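You operate a simulated robot arm through the tools that you are given. There is no shell and no other tool.

You run a simulated robot arm. Do the job below in one go: nothing can be reset, and whatever is moved stays where it is left.

Task
Put things in order on the top of the packing bench. At the end: the green lidded shelf tin is on the yellow shelf box (marked "PEMTORA"); the pink foam block is on the green good tray; the grey foam block stands where the black spare hub cap stood; the black spare hub cap stands where the pink foam block stood; whatever was shut is shut again. Leave all else as you found it, and nothing knocked over. Set down upright: pink foam block, green lidded shelf tin.

Only the result counts: the job must be done as asked and must still hold three seconds after the hand-in. Knocking over, shifting, dropping, spilling or breaking anything else fails it. Lids that push on must go on centred and level and be pressed home; caps that screw on are set level and turned clockwise until they are tight.

Robot
A 7-joint arm with a two-finger parallel gripper, fixed in place. Base frame: the origin is at the foot of the arm, x ahead of it, y to its left, z up; the work surface is at about z = 750. Units: mm, degrees, N and s.
With the tool pointing down near the work surface it reaches from about 100 to 660 mm from the base axis. Its first joint turns from -66.0 to 66.0 degrees. Payload 1.57 kg.
Tool frame: the origin (TCP) lies between the finger pads and is the grasp point; the fingertips stand 30 mm ahead of it; z points along the fingers, y is the line along which they close. Largest opening 80 mm; finger width 17, thickness 12; the body of the gripper, 40 by 82 mm, starts 80 mm behind the TCP.
Orientation is that of the tool frame in the base frame, as [roll, pitch, yaw] about the fixed x, y, z axes, in that order (R = Rz(yaw) Ry(pitch) Rx(roll)). With the fingers straight down and closing along the base's y, the tool's x points along the base's -x, its y along +y and its z along -z.

Tools
- The arm moves only by the tool jog_arm. Its argument "rows" is text: rows parted by semicolons, each of 6 numbers parted by spaces: the shift along the tool's x, y, z in units of 250 mm (1.0 is 250 mm), then the turn, a rotation vector about the tool's x, y, z in units of 60 degrees (1.0 is 60 degrees). In form: x y z rx ry rz; .... A call has 1 to 20 rows; each row is the pose to reach, as a shift and turn from the pose commanded when the call began, along the tool's axes at that moment. "claw" is the opening, from 0 (shut) to 1 (fully open), set as the call begins (left out, the last holds). A call with a number of a shift or a turn outside -1 to 1 is refused whole. A row lasts 0.2 s, in which the tool goes at most 50 mm and 8.6 degrees; a call with a longer step from one row to the next is refused whole, and so is a gripper value outside its range. Where a pose cannot be reached the arm comes as near as it can. A force on the tool above 40 N (or 10 N above the force at the start of the call, whichever is more), or a blocked arm, ends the call early, and 0.2 s more pass. The fingers move at their own pace (about 72 mm/s each) and stop on an object; they squeeze with about 28 N. The grip force told is the motor's: it shows also when the fingers shut on nothing. Time passes only in rows, and 0.2 s behind the last, so rows that repeat a pose let the fingers close. It gives the time, the measured TCP pose, the force on the tool (base axes), the opening and the grip force at its end, in the units of the frame above (readings bear some noise), with the torque about the TCP (base axes, N m) and any sound that the robot's microphone picked up.
- Cameras (640 x 400 px; columns grow to the right, rows downward): "scene" is fixed at [57.9, 441.8, 1414.6]; the picture's right is [-0.72, -0.69, 0.00], its down [-0.47, 0.48, -0.74] and it looks along [0.51, -0.53, -0.67] (base axes); focal length 309 px, centre (320, 200). "wrist" rides on the gripper at [72, -7, -122] in the tool frame; the picture's right is [0.09, 1.00, 0.00], its down [-0.84, 0.08, -0.54] and it looks along [-0.54, 0.05, 0.84] (tool axes); focal length 238 px, centre (320, 200). There is no depth. A picture from a camera that has moved, and an enlarged one, comes with that camera's place and axes in the base frame and with its lens.
- snapshot(camera): a new picture of that camera. No time passes.
- enlarge(camera, box): a new picture of the part [left, top, right, bottom] of that camera's present view, enlarged. No time passes.
- hand_in(): hands the job in; it is judged then, once.

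Places have to be worked out from the pictures, the camera data and where the tool is seen. Open the gripper and draw the arm clear of the work before you hand the job in, unless the task says otherwise.

The tools are called after ">>>" by a JSON object that holds its "method" and its "body". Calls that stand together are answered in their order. jog_arm: Moves the arm, as the interface text tells. Its arguments: {"type":"object","properties":{"rows":{"type":"string"},"claw":{"type":"number"}},"required":["rows"]} The other tools are called the same way: snapshot (camera) takes a picture; enlarge (camera, box) takes an enlarged picture of a part of a camera's view; hand_in () hands the job in.

At the start:

```text
clock: 0.0
tcp_pos: [453.3, 23.0, 1136.3]
ee_rot: [179.9, 0.1, 179.9]
force: [0.5, -0.3, 0.9]
moment: [-0.02, -0.01, 0.0]
width: 79.9
grasp_force: 0.0
```

scene: 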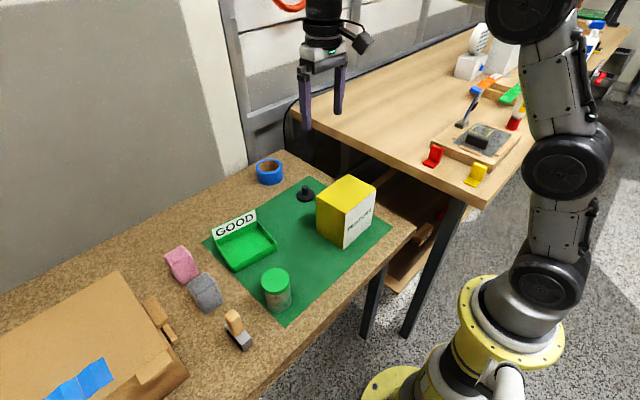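
wrist: 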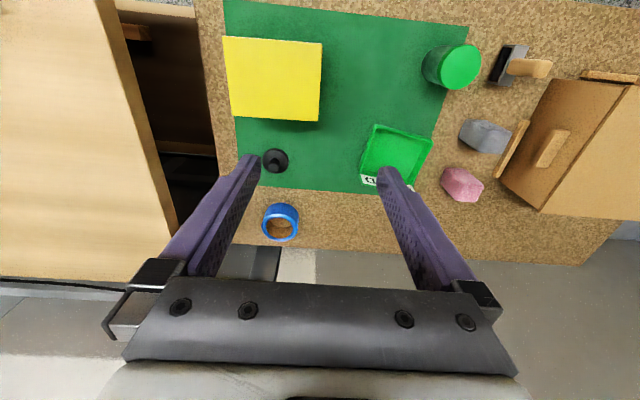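

I'll start by taking closer looks at the bench from both cameras to locate the things.

>>> {"method": "enlarge", "body": {"camera": "scene", "box": [130, 140, 290, 240]}}

>>> {"method": "enlarge", "body": {"camera": "scene", "box": [150, 220, 310, 360]}}

>>> {"method": "enlarge", "body": {"camera": "scene", "box": [240, 150, 400, 250]}}

>>> {"method": "enlarge", "body": {"camera": "wrist", "box": [200, 0, 520, 250]}}

>>> {"method": "enlarge", "body": {"camera": "wrist", "box": [400, 20, 640, 220]}}

```text
4.00 times, centred on (210, 190) of scene
camera zoom: at [57.9, 441.8, 1414.6], right [-0.72, -0.69, 0.0], down [-0.47, 0.48, -0.74], along [0.51, -0.53, -0.67], focal length 1236 px, centre (760, 240)
```

zoom: 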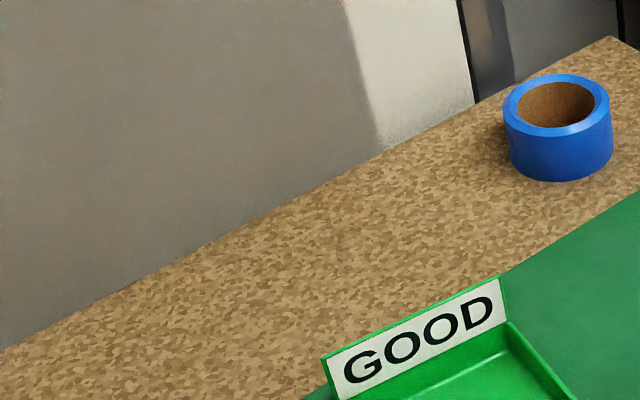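

```text
2.86 times, centred on (230, 290) of scene
camera zoom: at [57.9, 441.8, 1414.6], right [-0.72, -0.69, 0.0], down [-0.47, 0.48, -0.74], along [0.51, -0.53, -0.67], focal length 883 px, centre (577, -57)
```

zoom: 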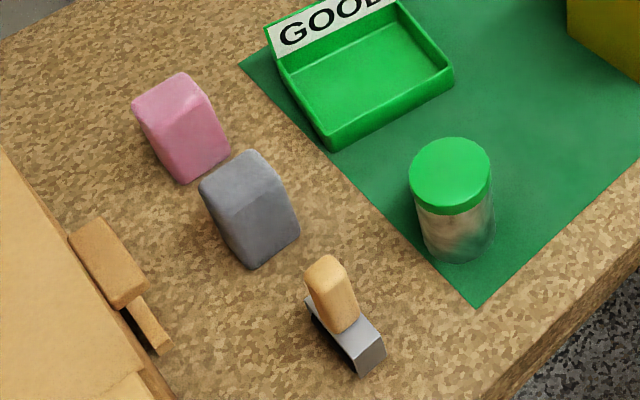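

```text
4.00 times, centred on (320, 200) of scene
camera zoom: at [57.9, 441.8, 1414.6], right [-0.72, -0.69, 0.0], down [-0.47, 0.48, -0.74], along [0.51, -0.53, -0.67], focal length 1236 px, centre (320, 200)
```

zoom: 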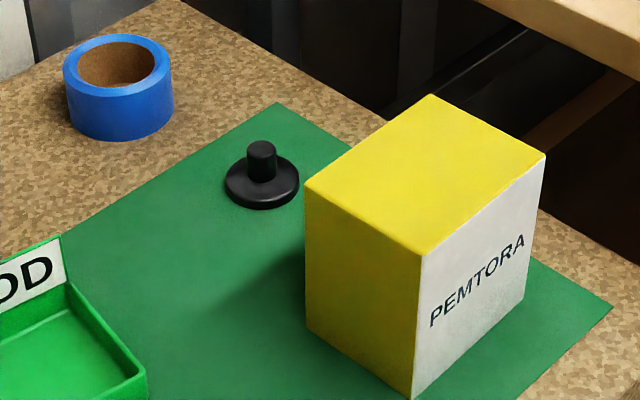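

```text
1.60 times, centred on (360, 125) of wrist
camera zoom: at [381.9, 15.0, 1257.4], right [-0.09, 1.0, 0.0], down [0.84, 0.08, 0.54], along [0.54, 0.05, -0.84], focal length 381 px, centre (256, 320)
```

zoom: 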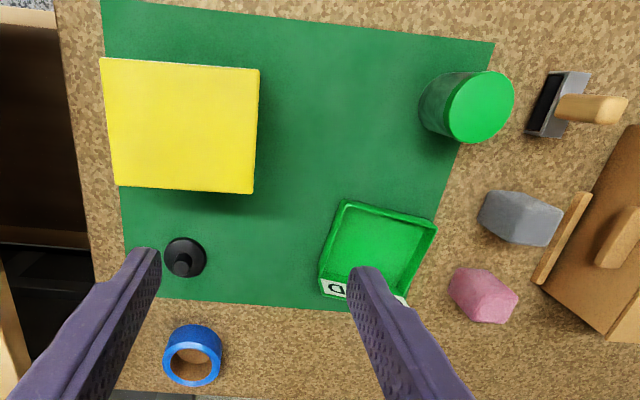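

```text
2.00 times, centred on (520, 120) of wrist
camera zoom: at [381.9, 15.0, 1257.4], right [-0.09, 1.0, 0.0], down [0.84, 0.08, 0.54], along [0.54, 0.05, -0.84], focal length 477 px, centre (-80, 360)
```

zoom: 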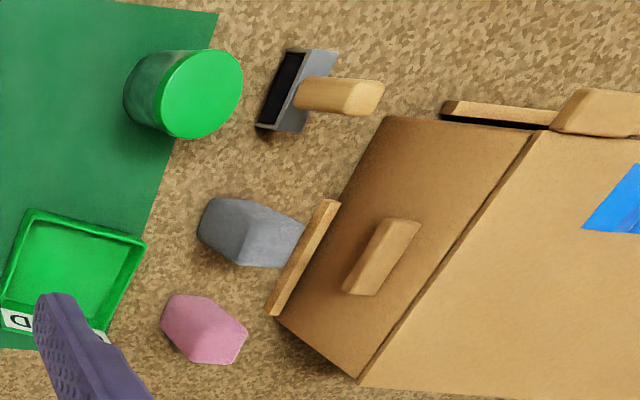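

The things sit roughly at: tin (390,230), grey block (515,350), pink block (625,355), hub cap (606,-62). I'll move over the left side of the bench to view the blocks more closely.

>>> {"method": "jog_arm", "body": {"rows": "0.013 0.163 0.087 0 0 0; 0.027 0.327 0.173 0 0 0; 0.04 0.49 0.26 0 0 0; 0.053 0.653 0.347 0 0 0; 0.067 0.817 0.433 0 0 0; 0.08 0.98 0.52 0 0 0", "claw": 1}}

>>> {"method": "snapshot", "body": {"camera": "wrist"}}

```text
clock: 1.4
tcp_pos: [437.1, 267.6, 1006.2]
ee_rot: [179.9, 0.0, 180.0]
force: [1.0, -0.9, -1.1]
moment: [0.0, 0.01, -0.03]
width: 80.4
grasp_force: 0.1
```

```text
taken
camera wrist: at [364.2, 260.9, 1127.0], right [-0.09, 1.0, 0.0], down [0.84, 0.08, 0.54], along [0.54, 0.05, -0.84], focal length 238 px, centre (320, 200)
```

wrist: 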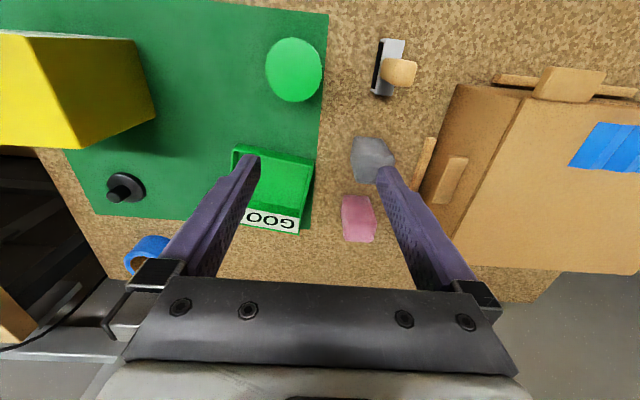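

The view confirms the pink block near (624,356). I'll enlarge the blocks.

>>> {"method": "enlarge", "body": {"camera": "wrist", "box": [310, 110, 450, 260]}}

>>> {"method": "enlarge", "body": {"camera": "scene", "box": [150, 230, 240, 320]}}

>>> {"method": "enlarge", "body": {"camera": "wrist", "box": [240, 20, 340, 250]}}

```text
2.67 times, centred on (380, 185) of wrist
camera zoom: at [364.2, 260.9, 1127.0], right [-0.09, 1.0, 0.0], down [0.84, 0.08, 0.54], along [0.54, 0.05, -0.84], focal length 636 px, centre (160, 240)
```

zoom: 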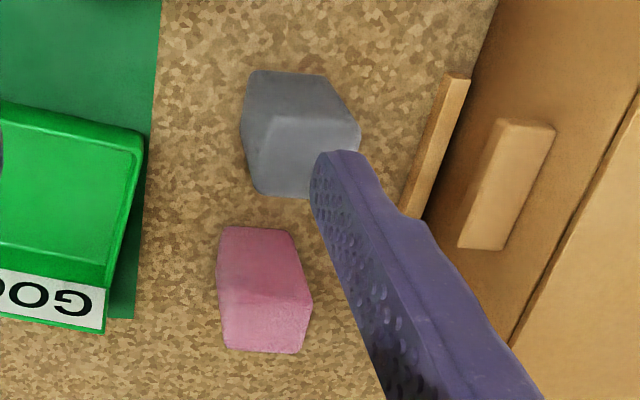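

```text
4.44 times, centred on (195, 275) of scene
camera zoom: at [57.9, 441.8, 1414.6], right [-0.72, -0.69, 0.0], down [-0.47, 0.48, -0.74], along [0.51, -0.53, -0.67], focal length 1373 px, centre (876, -133)
```

zoom: 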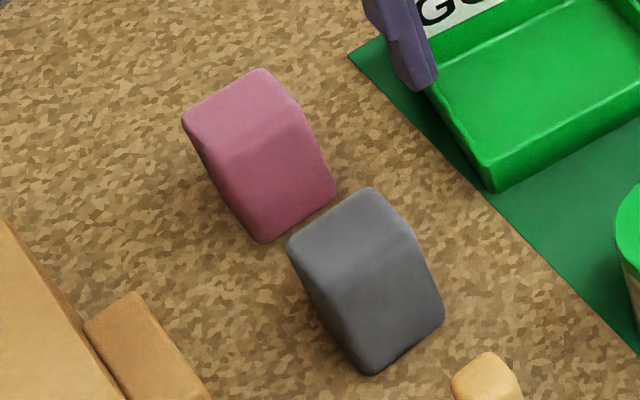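

```text
1.74 times, centred on (290, 135) of wrist
camera zoom: at [364.2, 260.9, 1127.0], right [-0.09, 1.0, 0.0], down [0.84, 0.08, 0.54], along [0.54, 0.05, -0.84], focal length 414 px, centre (372, 313)
```

zoom: 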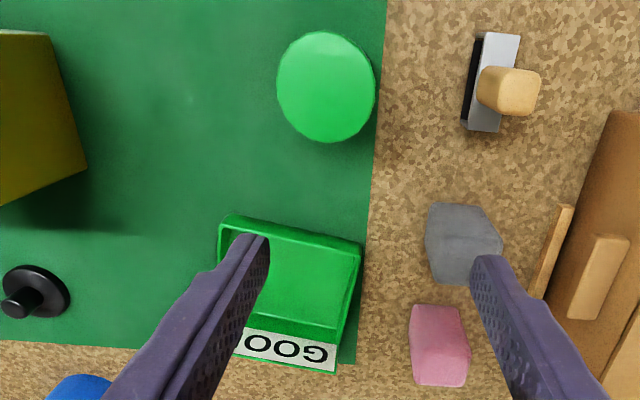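

Both blocks appear upright, about 45×42×78 mm: pink near (613,350), grey near (501,351); the tin is near (388,234) with its top about z=833. I'll enlarge the tin and tray to judge the lid and the tray's size.

>>> {"method": "enlarge", "body": {"camera": "scene", "box": [245, 255, 305, 325]}}

>>> {"method": "enlarge", "body": {"camera": "scene", "box": [195, 195, 295, 280]}}

>>> {"method": "enlarge", "body": {"camera": "wrist", "box": [250, 20, 340, 120]}}

>>> {"method": "enlarge", "body": {"camera": "wrist", "box": [80, 140, 200, 280]}}

```text
5.71 times, centred on (275, 290) of scene
camera zoom: at [57.9, 441.8, 1414.6], right [-0.72, -0.69, 0.0], down [-0.47, 0.48, -0.74], along [0.51, -0.53, -0.67], focal length 1765 px, centre (577, -314)
```

zoom: 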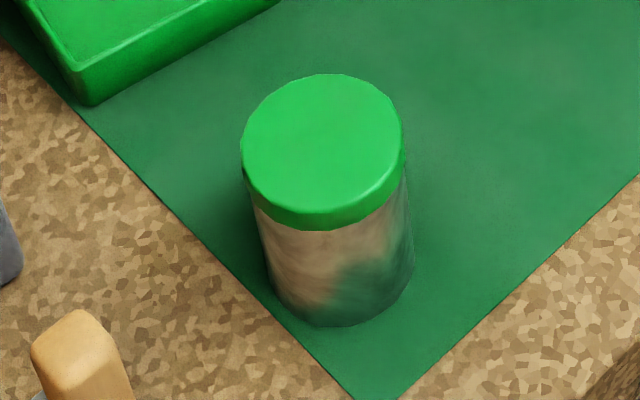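

```text
4.71 times, centred on (245, 238) of scene
camera zoom: at [57.9, 441.8, 1414.6], right [-0.72, -0.69, 0.0], down [-0.47, 0.48, -0.74], along [0.51, -0.53, -0.67], focal length 1454 px, centre (673, 24)
```

zoom: 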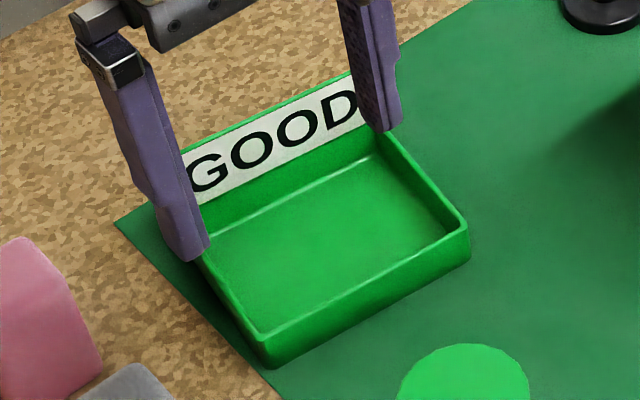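

```text
4.00 times, centred on (295, 70) of wrist
camera zoom: at [364.2, 260.9, 1127.0], right [-0.09, 1.0, 0.0], down [0.84, 0.08, 0.54], along [0.54, 0.05, -0.84], focal length 953 px, centre (420, 720)
```

zoom: 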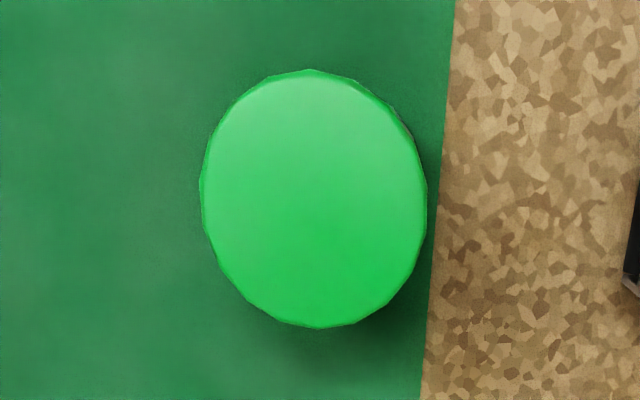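

```text
2.86 times, centred on (140, 210) of wrist
camera zoom: at [364.2, 260.9, 1127.0], right [-0.09, 1.0, 0.0], down [0.84, 0.08, 0.54], along [0.54, 0.05, -0.84], focal length 681 px, centre (834, 171)
```

zoom: 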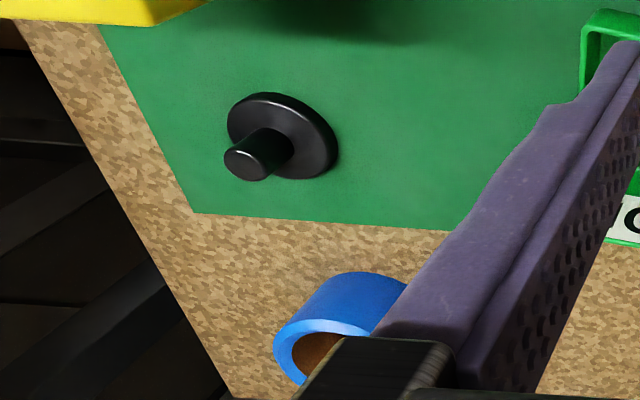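

The lid is about 62 mm wide over a ~59 mm body, so I'll grip the tin by its body later with a tilted tool. The pink block is about 706 mm out, beyond the straight-down reach, so I test a 20° outward tilt while hovering above it.

>>> {"method": "jog_arm", "body": {"rows": "-0.11 0.055 0.05 0 -0.056 0; -0.22 0.11 0.1 0 -0.111 0; -0.33 0.165 0.15 0 -0.167 0; -0.44 0.22 0.2 0 -0.222 0; -0.55 0.275 0.25 0 -0.278 0; -0.652 0.33 0.304 0 -0.333 0; -0.652 0.33 0.304 0 -0.333 0", "claw": 0.85}}

>>> {"method": "snapshot", "body": {"camera": "wrist"}}

>>> {"method": "snapshot", "body": {"camera": "scene"}}

```text
clock: 3.0
tcp_pos: [598.6, 350.3, 931.0]
ee_rot: [-180.0, 20.1, 180.0]
force: [-0.2, -0.5, 0.4]
moment: [-0.01, -0.01, 0.04]
width: 68.0
grasp_force: 0.0
```

```text
taken
camera wrist: at [488.8, 343.1, 1020.8], right [-0.09, 1.0, -0.03], down [0.6, 0.08, 0.8], along [0.8, 0.05, -0.6], focal length 238 px, centre (320, 200)
```

wrist: 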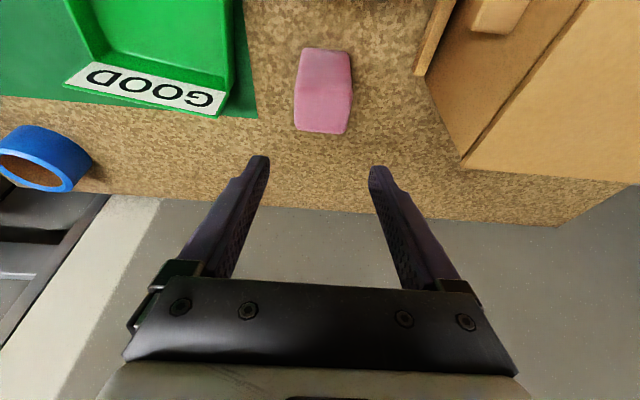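

```text
taken
```

scene: 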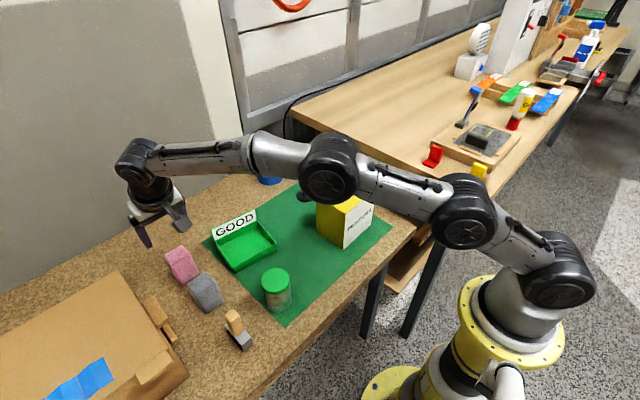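

The arm reaches this tilted hover. I'll enlarge the pink block and tray to refine their positions before descending.

>>> {"method": "enlarge", "body": {"camera": "wrist", "box": [260, 30, 400, 150]}}

>>> {"method": "enlarge", "body": {"camera": "wrist", "box": [40, 0, 280, 150]}}

```text
3.33 times, centred on (330, 90) of wrist
camera zoom: at [488.8, 343.1, 1020.8], right [-0.09, 1.0, -0.03], down [0.6, 0.08, 0.8], along [0.8, 0.05, -0.6], focal length 794 px, centre (287, 567)
```

zoom: 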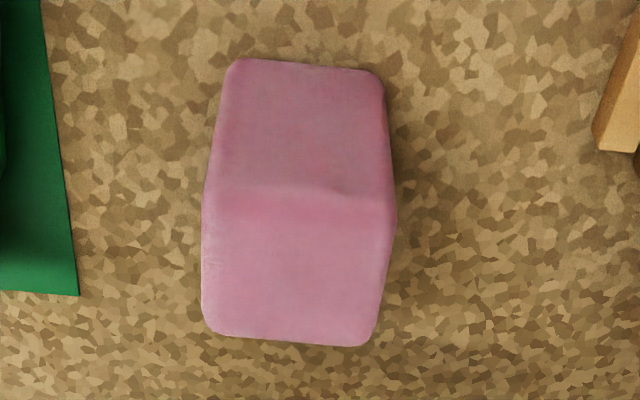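

```text
2.67 times, centred on (160, 75) of wrist
camera zoom: at [488.8, 343.1, 1020.8], right [-0.09, 1.0, -0.03], down [0.6, 0.08, 0.8], along [0.8, 0.05, -0.6], focal length 636 px, centre (747, 533)
```

zoom: 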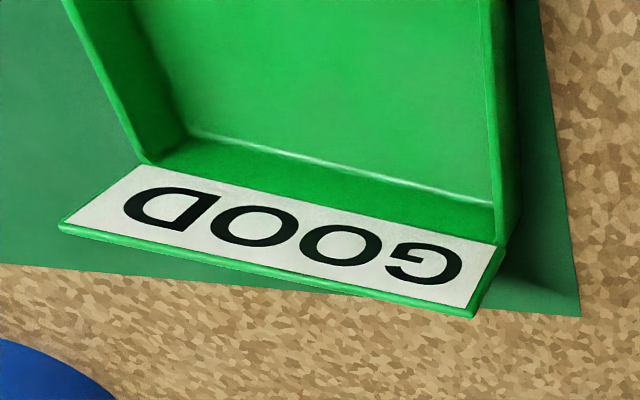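

The pink block measures about x 590–632, y 325–373, top z≈828, so its stand centre is (611,349). I move the tool right above it first.

>>> {"method": "jog_arm", "body": {"rows": "0.008 -0.002 0.07 0 0 0; 0.016 -0.004 0.14 0 0 0; 0.023 -0.005 0.209 0 0 0; 0.023 -0.005 0.209 0 0 0"}}

>>> {"method": "snapshot", "body": {"camera": "wrist"}}

>>> {"method": "snapshot", "body": {"camera": "scene"}}

```text
clock: 4.0
tcp_pos: [608.5, 346.6, 878.6]
ee_rot: [-180.0, 20.1, -180.0]
force: [-0.2, 0.2, 1.0]
moment: [0.02, 0.01, 0.02]
width: 68.0
grasp_force: 0.1
```

```text
taken
camera wrist: at [499.6, 340.6, 968.4], right [-0.09, 1.0, -0.03], down [0.6, 0.08, 0.8], along [0.79, 0.05, -0.61], focal length 238 px, centre (320, 200)
```

wrist: 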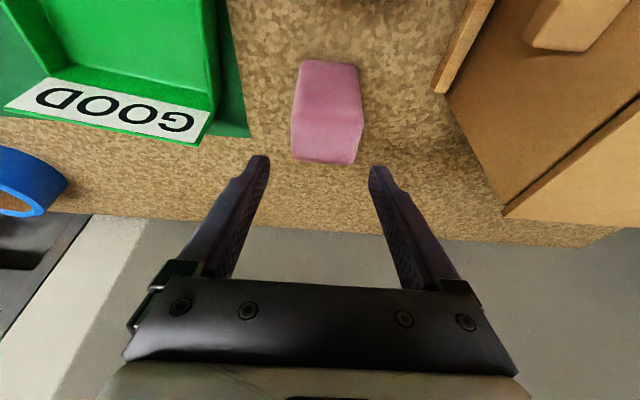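

```text
taken
```

scene: 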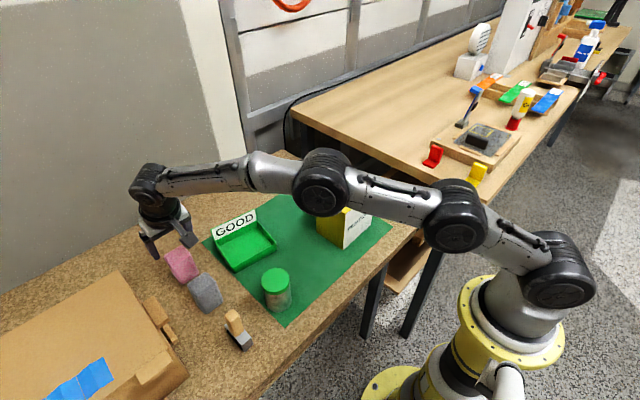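

The tool is centred over the block with about 10 mm to spare on each side. I descend straight down to grasp height (TCP z≈805), keeping the tilt.

>>> {"method": "jog_arm", "body": {"rows": "0.023 0.003 0.069 0 0 0; 0.046 0.005 0.139 0 0 0; 0.069 0.008 0.208 0 0 0; 0.092 0.008 0.277 0 0 0; 0.092 0.008 0.277 0 0 0"}}

>>> {"method": "snapshot", "body": {"camera": "wrist"}}

>>> {"method": "enlarge", "body": {"camera": "scene", "box": [120, 180, 260, 320]}}

```text
clock: 5.2
tcp_pos: [612.8, 348.9, 807.3]
ee_rot: [180.0, 20.0, 180.0]
force: [-0.2, -0.2, -0.2]
moment: [0.0, 0.01, -0.01]
width: 68.1
grasp_force: 0.0
```

```text
taken
camera wrist: at [503.8, 341.0, 895.7], right [-0.09, 1.0, -0.03], down [0.6, 0.08, 0.8], along [0.79, 0.05, -0.6], focal length 238 px, centre (320, 200)
```

wrist: 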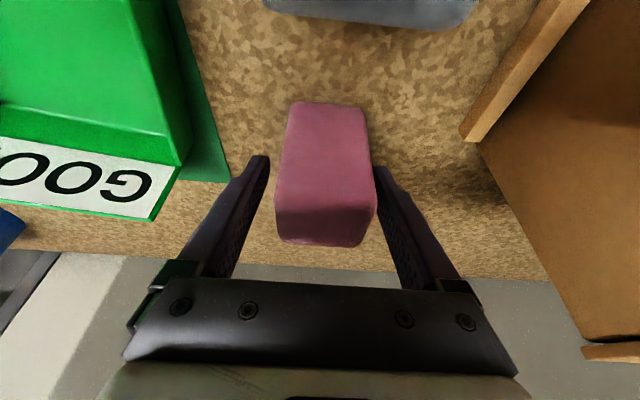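

```text
2.86 times, centred on (190, 250) of scene
camera zoom: at [57.9, 441.8, 1414.6], right [-0.72, -0.69, 0.0], down [-0.47, 0.48, -0.74], along [0.51, -0.53, -0.67], focal length 883 px, centre (691, 57)
```

zoom: 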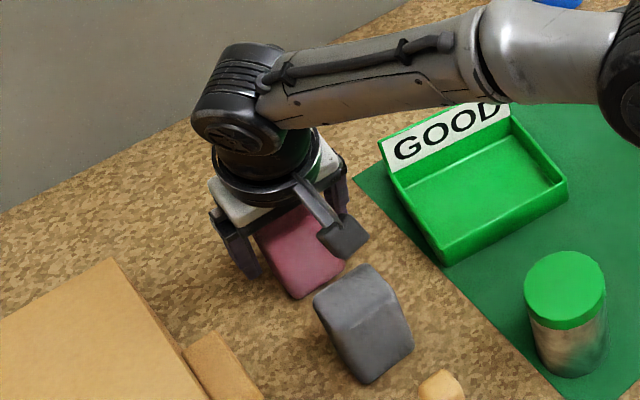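

The block lies between the fingers. I close the gripper on it, holding still.

>>> {"method": "jog_arm", "body": {"rows": "0 0 0 0 0 0; 0 0 0 0 0 0; 0 0 0 0 0 0; 0 0 0 0 0 0", "claw": 0}}

>>> {"method": "snapshot", "body": {"camera": "wrist"}}

```text
clock: 6.2
tcp_pos: [612.9, 348.0, 805.7]
ee_rot: [180.0, 20.0, 180.0]
force: [0.9, 0.0, 1.0]
moment: [-0.03, -0.01, -0.03]
width: 48.4
grasp_force: 27.5
```

```text
taken
camera wrist: at [503.6, 341.0, 895.8], right [-0.09, 1.0, -0.03], down [0.6, 0.08, 0.8], along [0.79, 0.05, -0.61], focal length 238 px, centre (320, 200)
```

wrist: 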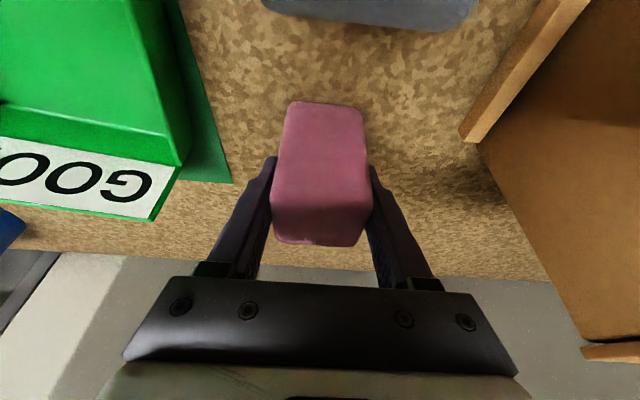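

The block is held (48.4 mm wide, 27.5 N). I lift it straight up about 90 mm and then carry it over the tray centre (about 568,192).

>>> {"method": "jog_arm", "body": {"rows": "-0.031 0 -0.085 0 0 0; -0.077 0 -0.212 0 0 0; -0.123 0 -0.338 0 0 0; -0.083 -0.156 -0.353 0 0 0; -0.042 -0.313 -0.368 0 0 0; -0.002 -0.47 -0.383 0 0 0; 0.038 -0.626 -0.397 0 0 0; 0.038 -0.626 -0.397 0 0 0"}}

>>> {"method": "snapshot", "body": {"camera": "wrist"}}

>>> {"method": "snapshot", "body": {"camera": "scene"}}

```text
clock: 8.0
tcp_pos: [569.5, 192.9, 895.7]
ee_rot: [180.0, 20.0, -180.0]
force: [0.0, 0.1, -0.5]
moment: [0.04, 0.0, -0.02]
width: 48.7
grasp_force: 27.9
```

```text
taken
camera wrist: at [461.3, 186.9, 984.8], right [-0.09, 1.0, -0.03], down [0.6, 0.08, 0.8], along [0.79, 0.05, -0.61], focal length 238 px, centre (320, 200)
```

wrist: 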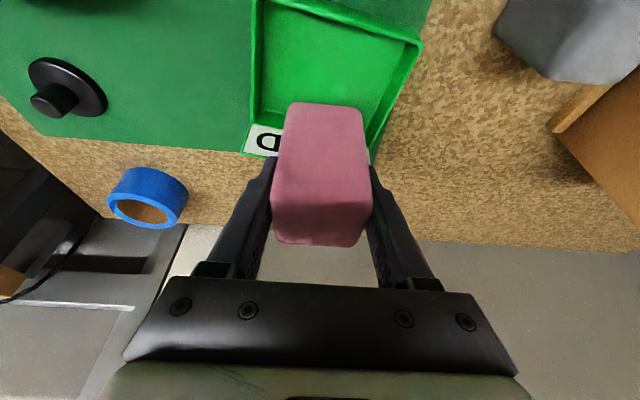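

```text
taken
```

scene: 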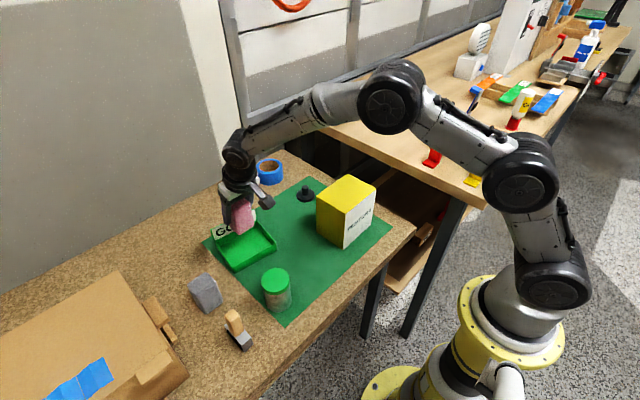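

I'm above the tray; I'll check the block's alignment with the tray in enlarged views before lowering.

>>> {"method": "enlarge", "body": {"camera": "wrist", "box": [230, 0, 440, 180]}}

>>> {"method": "enlarge", "body": {"camera": "scene", "box": [190, 170, 300, 280]}}

```text
2.22 times, centred on (335, 90) of wrist
camera zoom: at [461.3, 186.9, 984.8], right [-0.09, 1.0, -0.03], down [0.6, 0.08, 0.8], along [0.79, 0.05, -0.61], focal length 530 px, centre (287, 444)
```

zoom: 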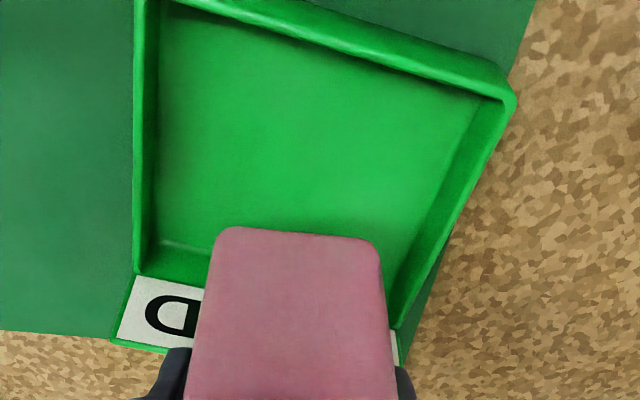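

```text
3.64 times, centred on (245, 225) of scene
camera zoom: at [57.9, 441.8, 1414.6], right [-0.72, -0.69, 0.0], down [-0.47, 0.48, -0.74], along [0.51, -0.53, -0.67], focal length 1123 px, centre (593, 109)
```

zoom: 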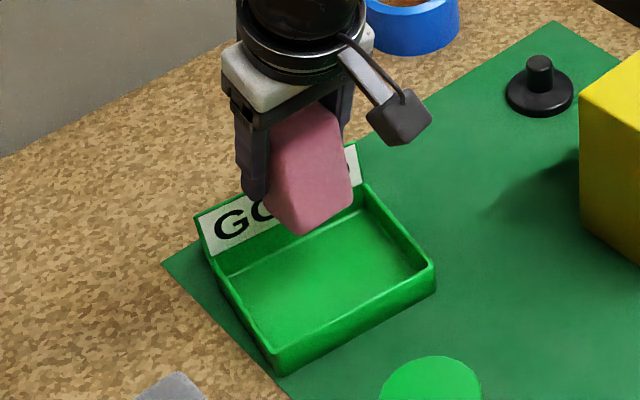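

The block is well inside the tray's outline (tray centre ≈ (572,193)). I lower it straight down to just above the tray floor.

>>> {"method": "jog_arm", "body": {"rows": "0.023 0 0.063 0 0 0; 0.046 0 0.126 0 0 0; 0.069 0 0.19 0 0 0; 0.092 0 0.253 0 0 0; 0.114 0 0.312 0 0 0; 0.114 0 0.312 0 0 0"}}

>>> {"method": "enlarge", "body": {"camera": "scene", "box": [190, 170, 300, 280]}}

```text
clock: 9.4
tcp_pos: [567.3, 194.9, 813.1]
ee_rot: [180.0, 20.0, 180.0]
force: [-0.5, 0.3, 0.1]
moment: [0.01, -0.02, 0.03]
width: 48.7
grasp_force: 27.4
```

```text
3.64 times, centred on (245, 225) of scene
camera zoom: at [57.9, 441.8, 1414.6], right [-0.72, -0.69, 0.0], down [-0.47, 0.48, -0.74], along [0.51, -0.53, -0.67], focal length 1123 px, centre (593, 109)
```

zoom: 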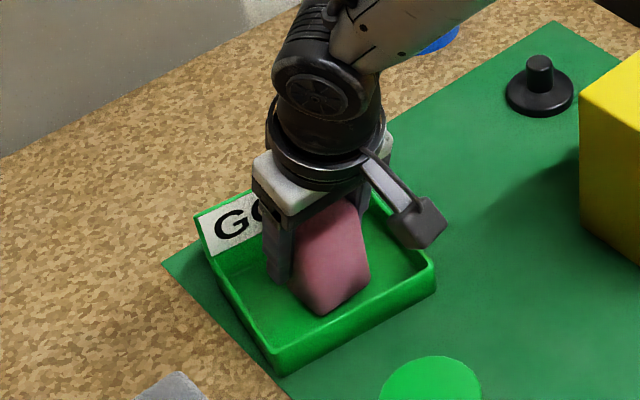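

The block hangs a few mm above the tray floor with no contact force. I lower in small steps.

>>> {"method": "jog_arm", "body": {"rows": "0.0014 0 0.0038 0 0 0; 0.0027 0 0.0075 0 0 0; 0.0041 0 0.0113 0 0 0; 0.0041 0 0.0113 0 0 0"}}

```text
clock: 10.4
tcp_pos: [568.0, 194.8, 810.6]
ee_rot: [-180.0, 20.1, -180.0]
force: [-0.7, -0.5, 1.3]
moment: [-0.05, 0.01, 0.01]
width: 48.5
grasp_force: 27.7
```

Still no clear contact at z≈810.6; I continue down a bit.

>>> {"method": "jog_arm", "body": {"rows": "0.0014 0 0.0038 0 0 0; 0.0027 0 0.0075 0 0 0; 0.0027 0 0.0075 0 0 0"}}

```text
clock: 11.2
tcp_pos: [569.9, 194.9, 810.1]
ee_rot: [179.9, 20.3, -180.0]
force: [-4.2, 1.2, 11.7]
moment: [0.03, 0.3, 0.0]
width: 48.7
grasp_force: 28.0
```

Contact is felt (about 12 N upward), so the block rests on the tray floor. I ease off a touch and open the gripper moderately.

>>> {"method": "jog_arm", "body": {"rows": "-0.0014 0 -0.0038 0 0 0; -0.0014 0 -0.0038 0 0 0"}}

>>> {"method": "jog_arm", "body": {"rows": "0 0 0 0 0 0; 0 0 0 0 0 0; 0 0 0 0 0 0", "claw": 0.8}}

>>> {"method": "snapshot", "body": {"camera": "wrist"}}

>>> {"method": "enlarge", "body": {"camera": "scene", "box": [190, 170, 300, 280]}}

```text
clock: 11.8
tcp_pos: [569.8, 194.5, 809.5]
ee_rot: [179.9, 20.2, 180.0]
force: [4.2, 2.8, 8.8]
moment: [0.08, -0.12, 0.02]
width: 48.6
grasp_force: 27.9
```

```text
clock: 12.6
tcp_pos: [568.8, 194.7, 809.0]
ee_rot: [179.9, 19.9, -180.0]
force: [0.5, 0.9, -0.4]
moment: [0.0, 0.02, 0.0]
width: 63.8
grasp_force: 0.0
```

```text
taken
camera wrist: at [458.8, 186.6, 898.1], right [-0.09, 1.0, -0.03], down [0.6, 0.08, 0.79], along [0.79, 0.05, -0.61], focal length 238 px, centre (320, 200)
```

wrist: 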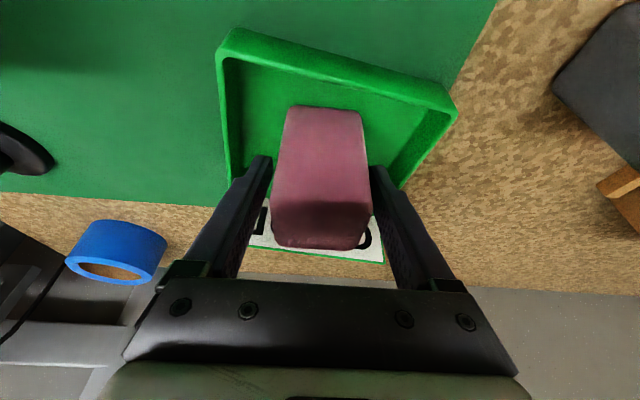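

```text
3.64 times, centred on (245, 225) of scene
camera zoom: at [57.9, 441.8, 1414.6], right [-0.72, -0.69, 0.0], down [-0.47, 0.48, -0.74], along [0.51, -0.53, -0.67], focal length 1123 px, centre (593, 109)
```

zoom: 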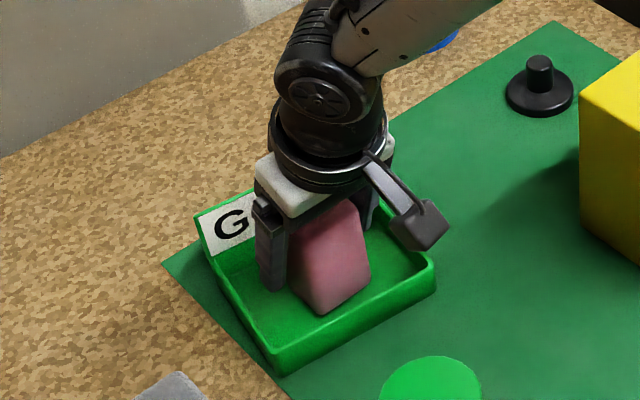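

The pink block stands upright in the tray. I lift straight up clear of it and start moving toward the hub cap.

>>> {"method": "jog_arm", "body": {"rows": "-0.04 0 -0.11 0 0 0; -0.095 0 -0.262 0 0 0; -0.15 0 -0.414 0 0 0; -0.17 -0.16 -0.414 0 0 0; -0.19 -0.32 -0.414 0 0 0; -0.21 -0.48 -0.414 0 0 0; -0.21 -0.48 -0.414 0 0 0"}}

>>> {"method": "snapshot", "body": {"camera": "wrist"}}

>>> {"method": "snapshot", "body": {"camera": "scene"}}

```text
clock: 14.2
tcp_pos: [579.7, 73.1, 923.6]
ee_rot: [180.0, 20.0, -180.0]
force: [0.7, -0.6, 0.6]
moment: [0.02, 0.01, 0.02]
width: 64.1
grasp_force: 0.1
```

```text
taken
camera wrist: at [471.3, 65.5, 1013.6], right [-0.09, 1.0, -0.03], down [0.6, 0.08, 0.8], along [0.79, 0.05, -0.61], focal length 238 px, centre (320, 200)
```

wrist: 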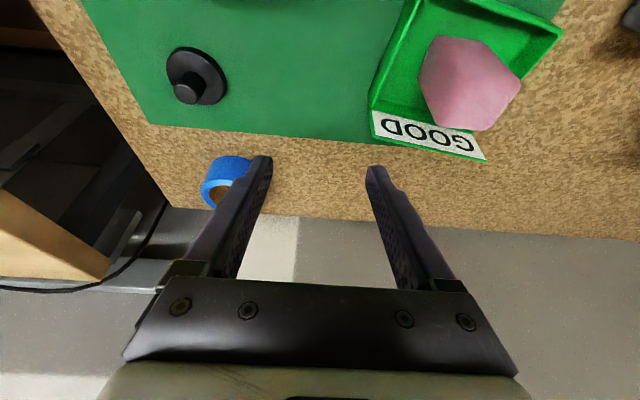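

```text
taken
```

scene: 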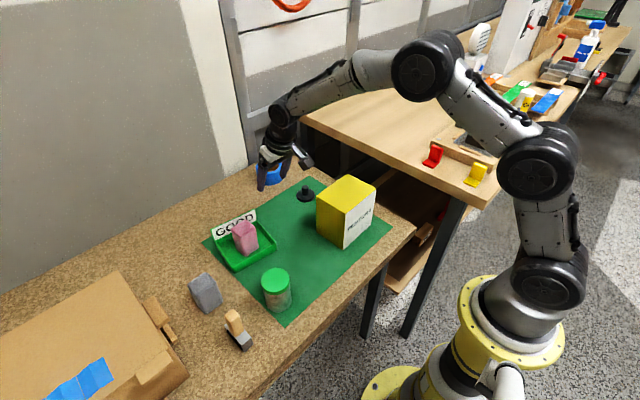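

The pink block stands in the tray. I enlarge the hub cap from here to measure it.

>>> {"method": "enlarge", "body": {"camera": "wrist", "box": [140, 25, 260, 125]}}

>>> {"method": "enlarge", "body": {"camera": "scene", "box": [270, 160, 340, 220]}}

>>> {"method": "enlarge", "body": {"camera": "scene", "box": [200, 200, 290, 280]}}

```text
4.00 times, centred on (200, 75) of wrist
camera zoom: at [471.3, 65.5, 1013.6], right [-0.09, 1.0, -0.03], down [0.6, 0.08, 0.8], along [0.79, 0.05, -0.61], focal length 953 px, centre (800, 700)
```

zoom: 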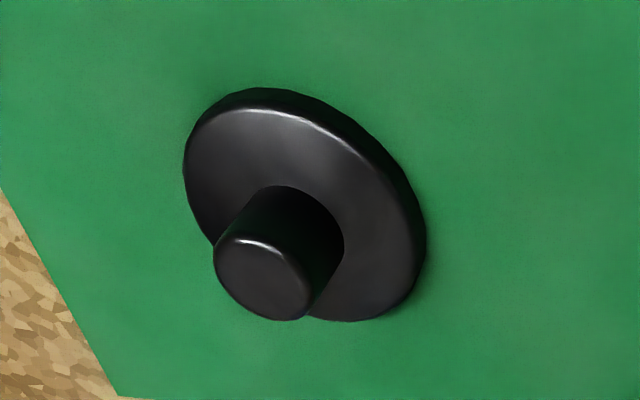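

```text
6.67 times, centred on (305, 190) of scene
camera zoom: at [57.9, 441.8, 1414.6], right [-0.72, -0.69, 0.0], down [-0.47, 0.48, -0.74], along [0.51, -0.53, -0.67], focal length 2059 px, centre (420, 267)
```

zoom: 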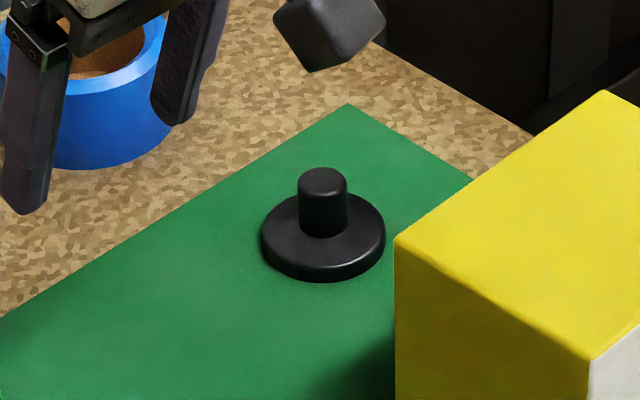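

```text
5.00 times, centred on (245, 240) of scene
camera zoom: at [57.9, 441.8, 1414.6], right [-0.72, -0.69, 0.0], down [-0.47, 0.48, -0.74], along [0.51, -0.53, -0.67], focal length 1544 px, centre (695, 0)
```

zoom: 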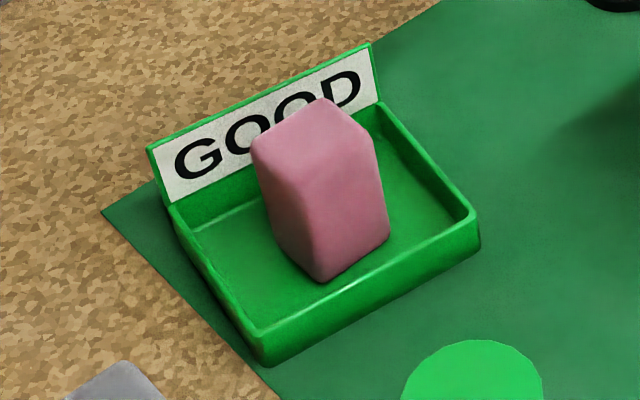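

The hub cap is at about (606.5,−64): 60 mm disc, 24 mm knob with its top near z≈792. I'll swing the tool's heading 50° clockwise, so the camera stays clear of the yellow box, and hover above the cap.

>>> {"method": "jog_arm", "body": {"rows": "-0.008 -0.078 0.023 0.041 0 0.112; -0.016 -0.157 0.047 0.081 0 0.224; -0.024 -0.235 0.07 0.122 0 0.336; -0.031 -0.313 0.093 0.163 0 0.447; -0.039 -0.391 0.116 0.204 0 0.559; -0.047 -0.47 0.14 0.244 0 0.671; -0.055 -0.548 0.163 0.285 0 0.783; -0.055 -0.548 0.163 0.285 0 0.783", "claw": 0.7}}

>>> {"method": "snapshot", "body": {"camera": "wrist"}}

>>> {"method": "snapshot", "body": {"camera": "scene"}}

```text
clock: 16.0
tcp_pos: [608.6, -64.0, 890.5]
ee_rot: [179.9, 20.1, 129.9]
force: [-0.6, 0.0, -0.9]
moment: [0.02, 0.02, 0.01]
width: 55.9
grasp_force: 0.1
```

```text
taken
camera wrist: at [534.3, 15.3, 979.3], right [0.71, 0.7, -0.03], down [0.44, -0.41, 0.8], along [0.55, -0.58, -0.61], focal length 238 px, centre (320, 200)
```

wrist: 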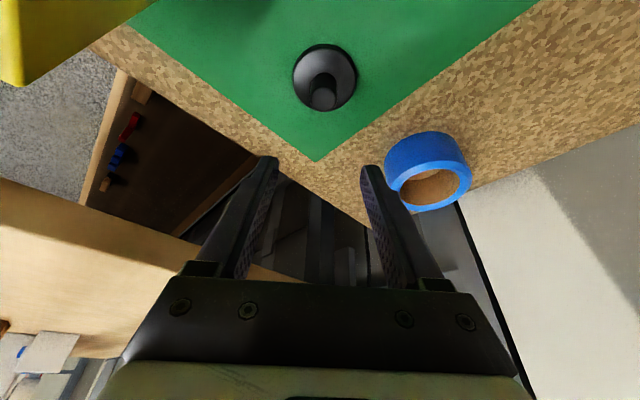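

```text
taken
```

scene: 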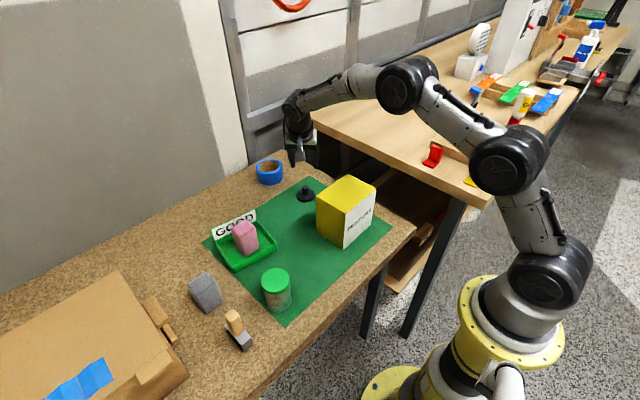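

I enlarge the hub cap in this view to fine-tune the centring.

>>> {"method": "enlarge", "body": {"camera": "wrist", "box": [275, 30, 375, 130]}}

```text
4.00 times, centred on (325, 80) of wrist
camera zoom: at [534.3, 15.3, 979.3], right [0.71, 0.7, -0.03], down [0.44, -0.41, 0.8], along [0.55, -0.58, -0.61], focal length 953 px, centre (300, 680)
```

zoom: 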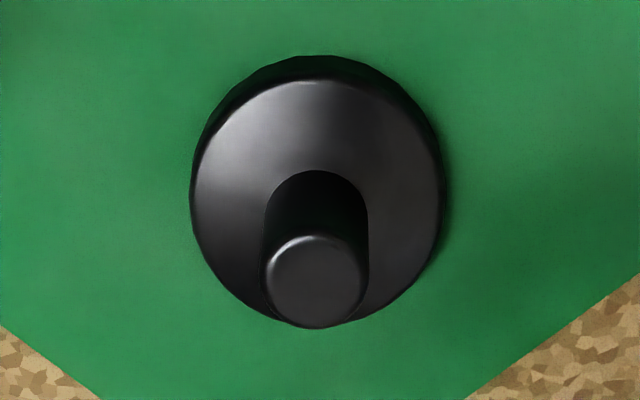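

The cap centre is about (607.5,−63), knob top ≈795, disc top ≈760. I lower so the fingertips straddle the knob, ending a few mm above the disc (TCP z≈797).

>>> {"method": "jog_arm", "body": {"rows": "0.041 0 0.07 0 0 0; 0.082 0 0.14 0 0 0; 0.106 0 0.208 0 0 0; 0.131 0 0.275 0 0 0; 0.155 -0.001 0.341 0 0 0; 0.155 -0.001 0.341 0 0 0"}}

>>> {"method": "snapshot", "body": {"camera": "wrist"}}

>>> {"method": "enlarge", "body": {"camera": "scene", "box": [250, 120, 370, 220]}}

```text
clock: 17.4
tcp_pos: [604.3, -57.4, 796.6]
ee_rot: [180.0, 19.9, 130.0]
force: [0.4, -0.3, 1.0]
moment: [0.01, 0.02, -0.02]
width: 55.9
grasp_force: 0.1
```

```text
taken
camera wrist: at [527.8, 22.3, 886.0], right [0.71, 0.71, -0.03], down [0.45, -0.41, 0.8], along [0.55, -0.58, -0.61], focal length 238 px, centre (320, 200)
```

wrist: 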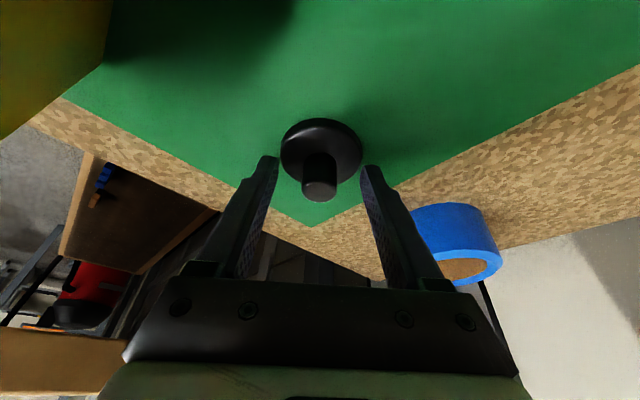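

```text
4.00 times, centred on (310, 170) of scene
camera zoom: at [57.9, 441.8, 1414.6], right [-0.72, -0.69, 0.0], down [-0.47, 0.48, -0.74], along [0.51, -0.53, -0.67], focal length 1236 px, centre (360, 320)
```

zoom: 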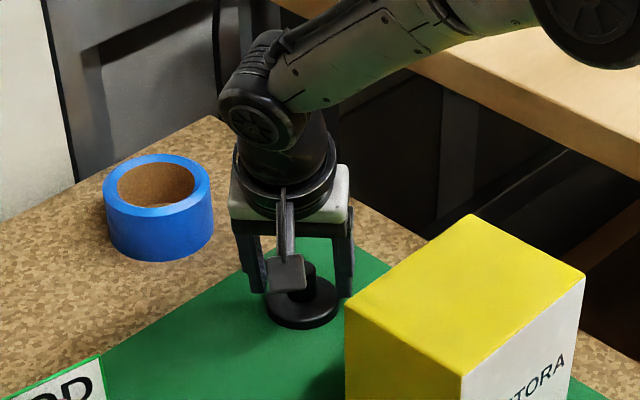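

The knob is between the fingertips with clearance above the disc. I close the gripper.

>>> {"method": "jog_arm", "body": {"rows": "0 0 0 0 0 0; 0 0 0 0 0 0; 0 0 0 0 0 0; 0 0 0 0 0 0", "claw": 0}}

>>> {"method": "snapshot", "body": {"camera": "wrist"}}

```text
clock: 18.4
tcp_pos: [603.1, -56.2, 797.7]
ee_rot: [-180.0, 20.0, 130.1]
force: [0.5, -0.1, 0.1]
moment: [0.01, 0.01, -0.02]
width: 22.3
grasp_force: 28.2
```

```text
taken
camera wrist: at [527.7, 22.2, 886.2], right [0.71, 0.71, -0.03], down [0.45, -0.41, 0.8], along [0.55, -0.58, -0.61], focal length 238 px, centre (320, 200)
```

wrist: 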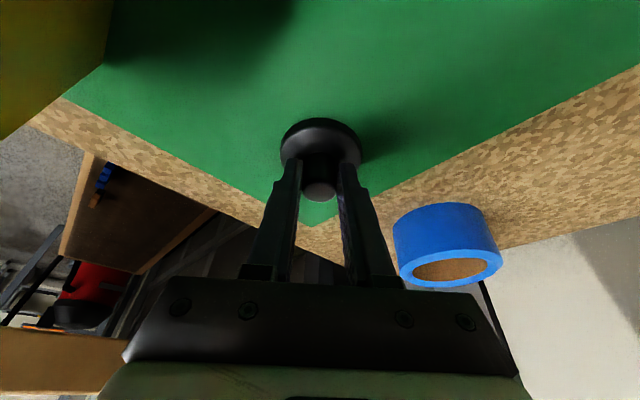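

The knob is gripped (22.3 mm, 28 N). I lift the cap straight up about 130 mm and check that it hangs level.

>>> {"method": "jog_arm", "body": {"rows": "-0.02 0 -0.055 0 0 0; -0.06 0 -0.164 0 0 0; -0.1 0 -0.273 0 0 0; -0.14 0 -0.382 0 0 0; -0.178 0 -0.489 0 0 0; -0.178 0 -0.489 0 0 0"}}

>>> {"method": "snapshot", "body": {"camera": "wrist"}}

>>> {"method": "enlarge", "body": {"camera": "scene", "box": [240, 70, 380, 210]}}

```text
clock: 19.8
tcp_pos: [605.7, -57.7, 924.5]
ee_rot: [-180.0, 20.0, 130.1]
force: [-0.1, -0.1, -1.4]
moment: [0.0, 0.03, 0.0]
width: 22.1
grasp_force: 27.5
```

```text
taken
camera wrist: at [530.7, 21.4, 1014.6], right [0.71, 0.71, -0.03], down [0.45, -0.41, 0.8], along [0.55, -0.58, -0.61], focal length 238 px, centre (320, 200)
```

wrist: 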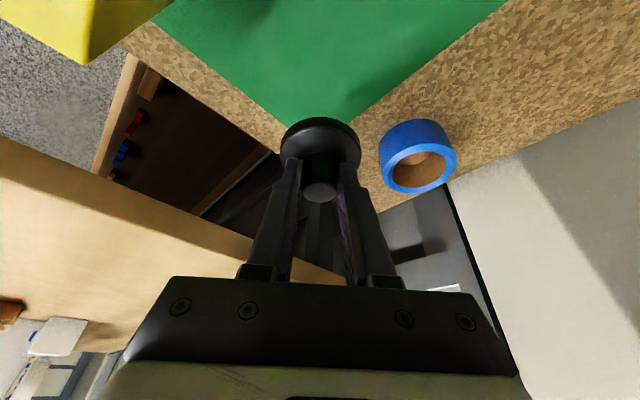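

```text
2.86 times, centred on (310, 140) of scene
camera zoom: at [57.9, 441.8, 1414.6], right [-0.72, -0.69, 0.0], down [-0.47, 0.48, -0.74], along [0.51, -0.53, -0.67], focal length 883 px, centre (349, 371)
```

zoom: 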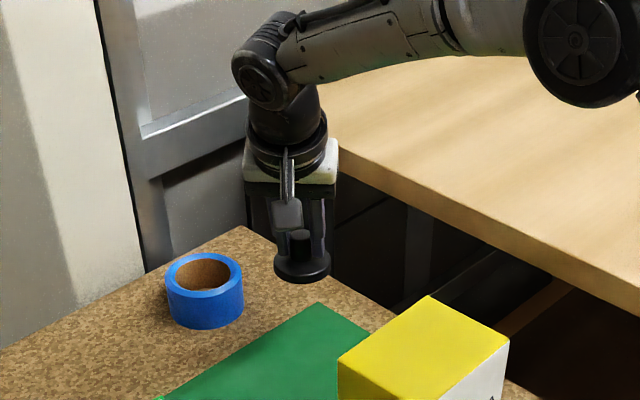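

The cap hangs level. I carry it toward the pink block's old spot, turning the heading back to face +x on the way.

>>> {"method": "jog_arm", "body": {"rows": "0.081 0.073 -0.033 -0.041 0 -0.112; 0.163 0.147 -0.065 -0.081 0 -0.224; 0.244 0.22 -0.098 -0.122 0 -0.336; 0.325 0.294 -0.13 -0.163 0 -0.447; 0.406 0.367 -0.163 -0.204 0 -0.559; 0.488 0.441 -0.195 -0.244 0 -0.671; 0.569 0.514 -0.228 -0.285 0 -0.783; 0.569 0.514 -0.228 -0.285 0 -0.783"}}

```text
clock: 21.6
tcp_pos: [603.7, 143.0, 932.4]
ee_rot: [180.0, 20.1, -179.9]
force: [0.3, -0.2, -0.3]
moment: [-0.01, 0.07, 0.0]
width: 22.4
grasp_force: 27.6
```

Orientation is back to heading +x. I continue in +y to above the pink block's old spot.

>>> {"method": "jog_arm", "body": {"rows": "0 0.166 0 0 0 0; 0 0.331 0 0 0 0; -0.003 0.497 0 0 0 0; -0.003 0.662 0 0 0 0; -0.003 0.828 0 0 0 0; -0.003 0.828 0 0 0 0"}}

>>> {"method": "snapshot", "body": {"camera": "wrist"}}

>>> {"method": "snapshot", "body": {"camera": "scene"}}

```text
clock: 23.0
tcp_pos: [601.0, 348.5, 936.4]
ee_rot: [-180.0, 20.1, 180.0]
force: [0.2, 0.5, -0.6]
moment: [0.01, 0.03, -0.01]
width: 22.0
grasp_force: 28.3
```

```text
taken
camera wrist: at [492.2, 341.1, 1026.2], right [-0.09, 1.0, -0.03], down [0.6, 0.08, 0.8], along [0.79, 0.05, -0.61], focal length 238 px, centre (320, 200)
```

wrist: 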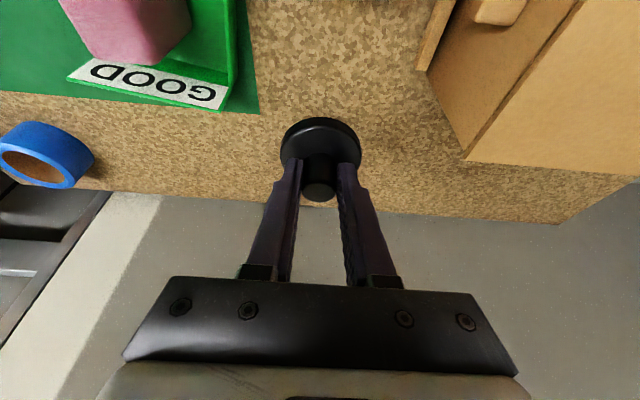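

```text
taken
```

scene: 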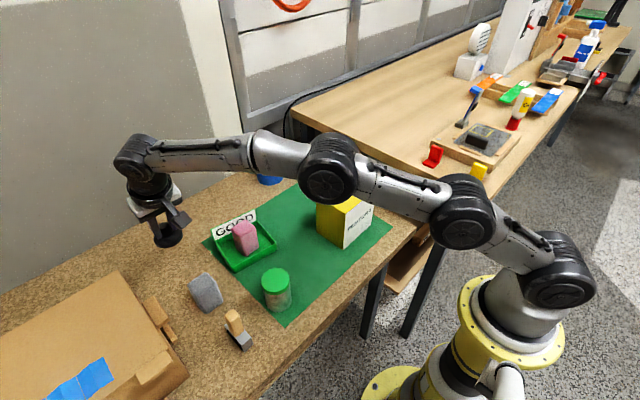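

The cap is above the target with its centre about 3 mm short; I correct by (+2.7,+1.7) while lowering about 120 mm.

>>> {"method": "jog_arm", "body": {"rows": "0.03 0.007 0.1 0 0 0; 0.065 0.007 0.2 0 0 0; 0.1 0.007 0.3 0 0 0; 0.13 0.007 0.39 0 0 0; 0.154 0.007 0.455 0 0 0; 0.154 0.007 0.455 0 0 0"}}

>>> {"method": "snapshot", "body": {"camera": "wrist"}}

>>> {"method": "enlarge", "body": {"camera": "scene", "box": [120, 180, 260, 320]}}

```text
clock: 24.4
tcp_pos: [607.9, 350.7, 812.4]
ee_rot: [180.0, 20.1, 179.9]
force: [0.6, -0.5, 0.3]
moment: [0.01, 0.0, 0.01]
width: 22.1
grasp_force: 28.1
```

```text
taken
camera wrist: at [497.2, 343.4, 901.9], right [-0.09, 1.0, -0.03], down [0.6, 0.08, 0.8], along [0.79, 0.05, -0.6], focal length 238 px, centre (320, 200)
```

wrist: 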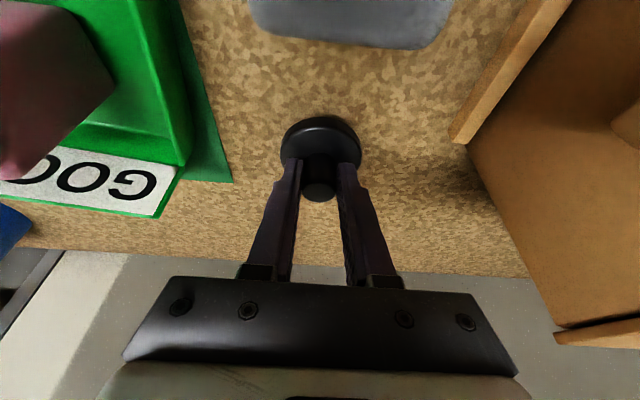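

```text
2.86 times, centred on (190, 250) of scene
camera zoom: at [57.9, 441.8, 1414.6], right [-0.72, -0.69, 0.0], down [-0.47, 0.48, -0.74], along [0.51, -0.53, -0.67], focal length 883 px, centre (691, 57)
```

zoom: 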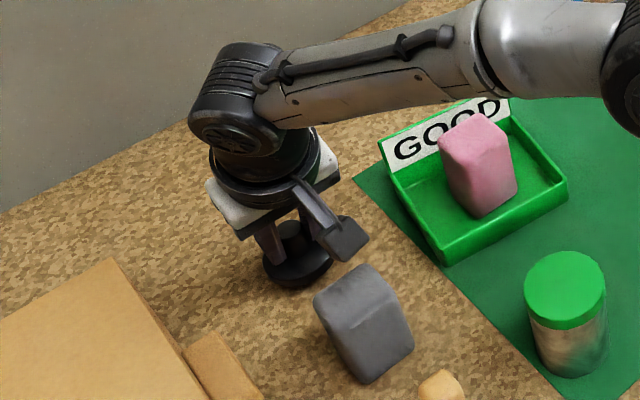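

The cap is about 15 mm above the surface at the target spot; I nudge −2.5 mm in x and lower another 12 mm.

>>> {"method": "jog_arm", "body": {"rows": "0.013 0 0.021 0 0 0; 0.026 0 0.042 0 0 0; 0.026 0 0.042 0 0 0"}}

```text
clock: 25.2
tcp_pos: [604.2, 349.7, 800.2]
ee_rot: [-180.0, 20.1, -180.0]
force: [-0.3, 0.1, -0.9]
moment: [-0.03, 0.0, 0.0]
width: 22.5
grasp_force: 28.0
```

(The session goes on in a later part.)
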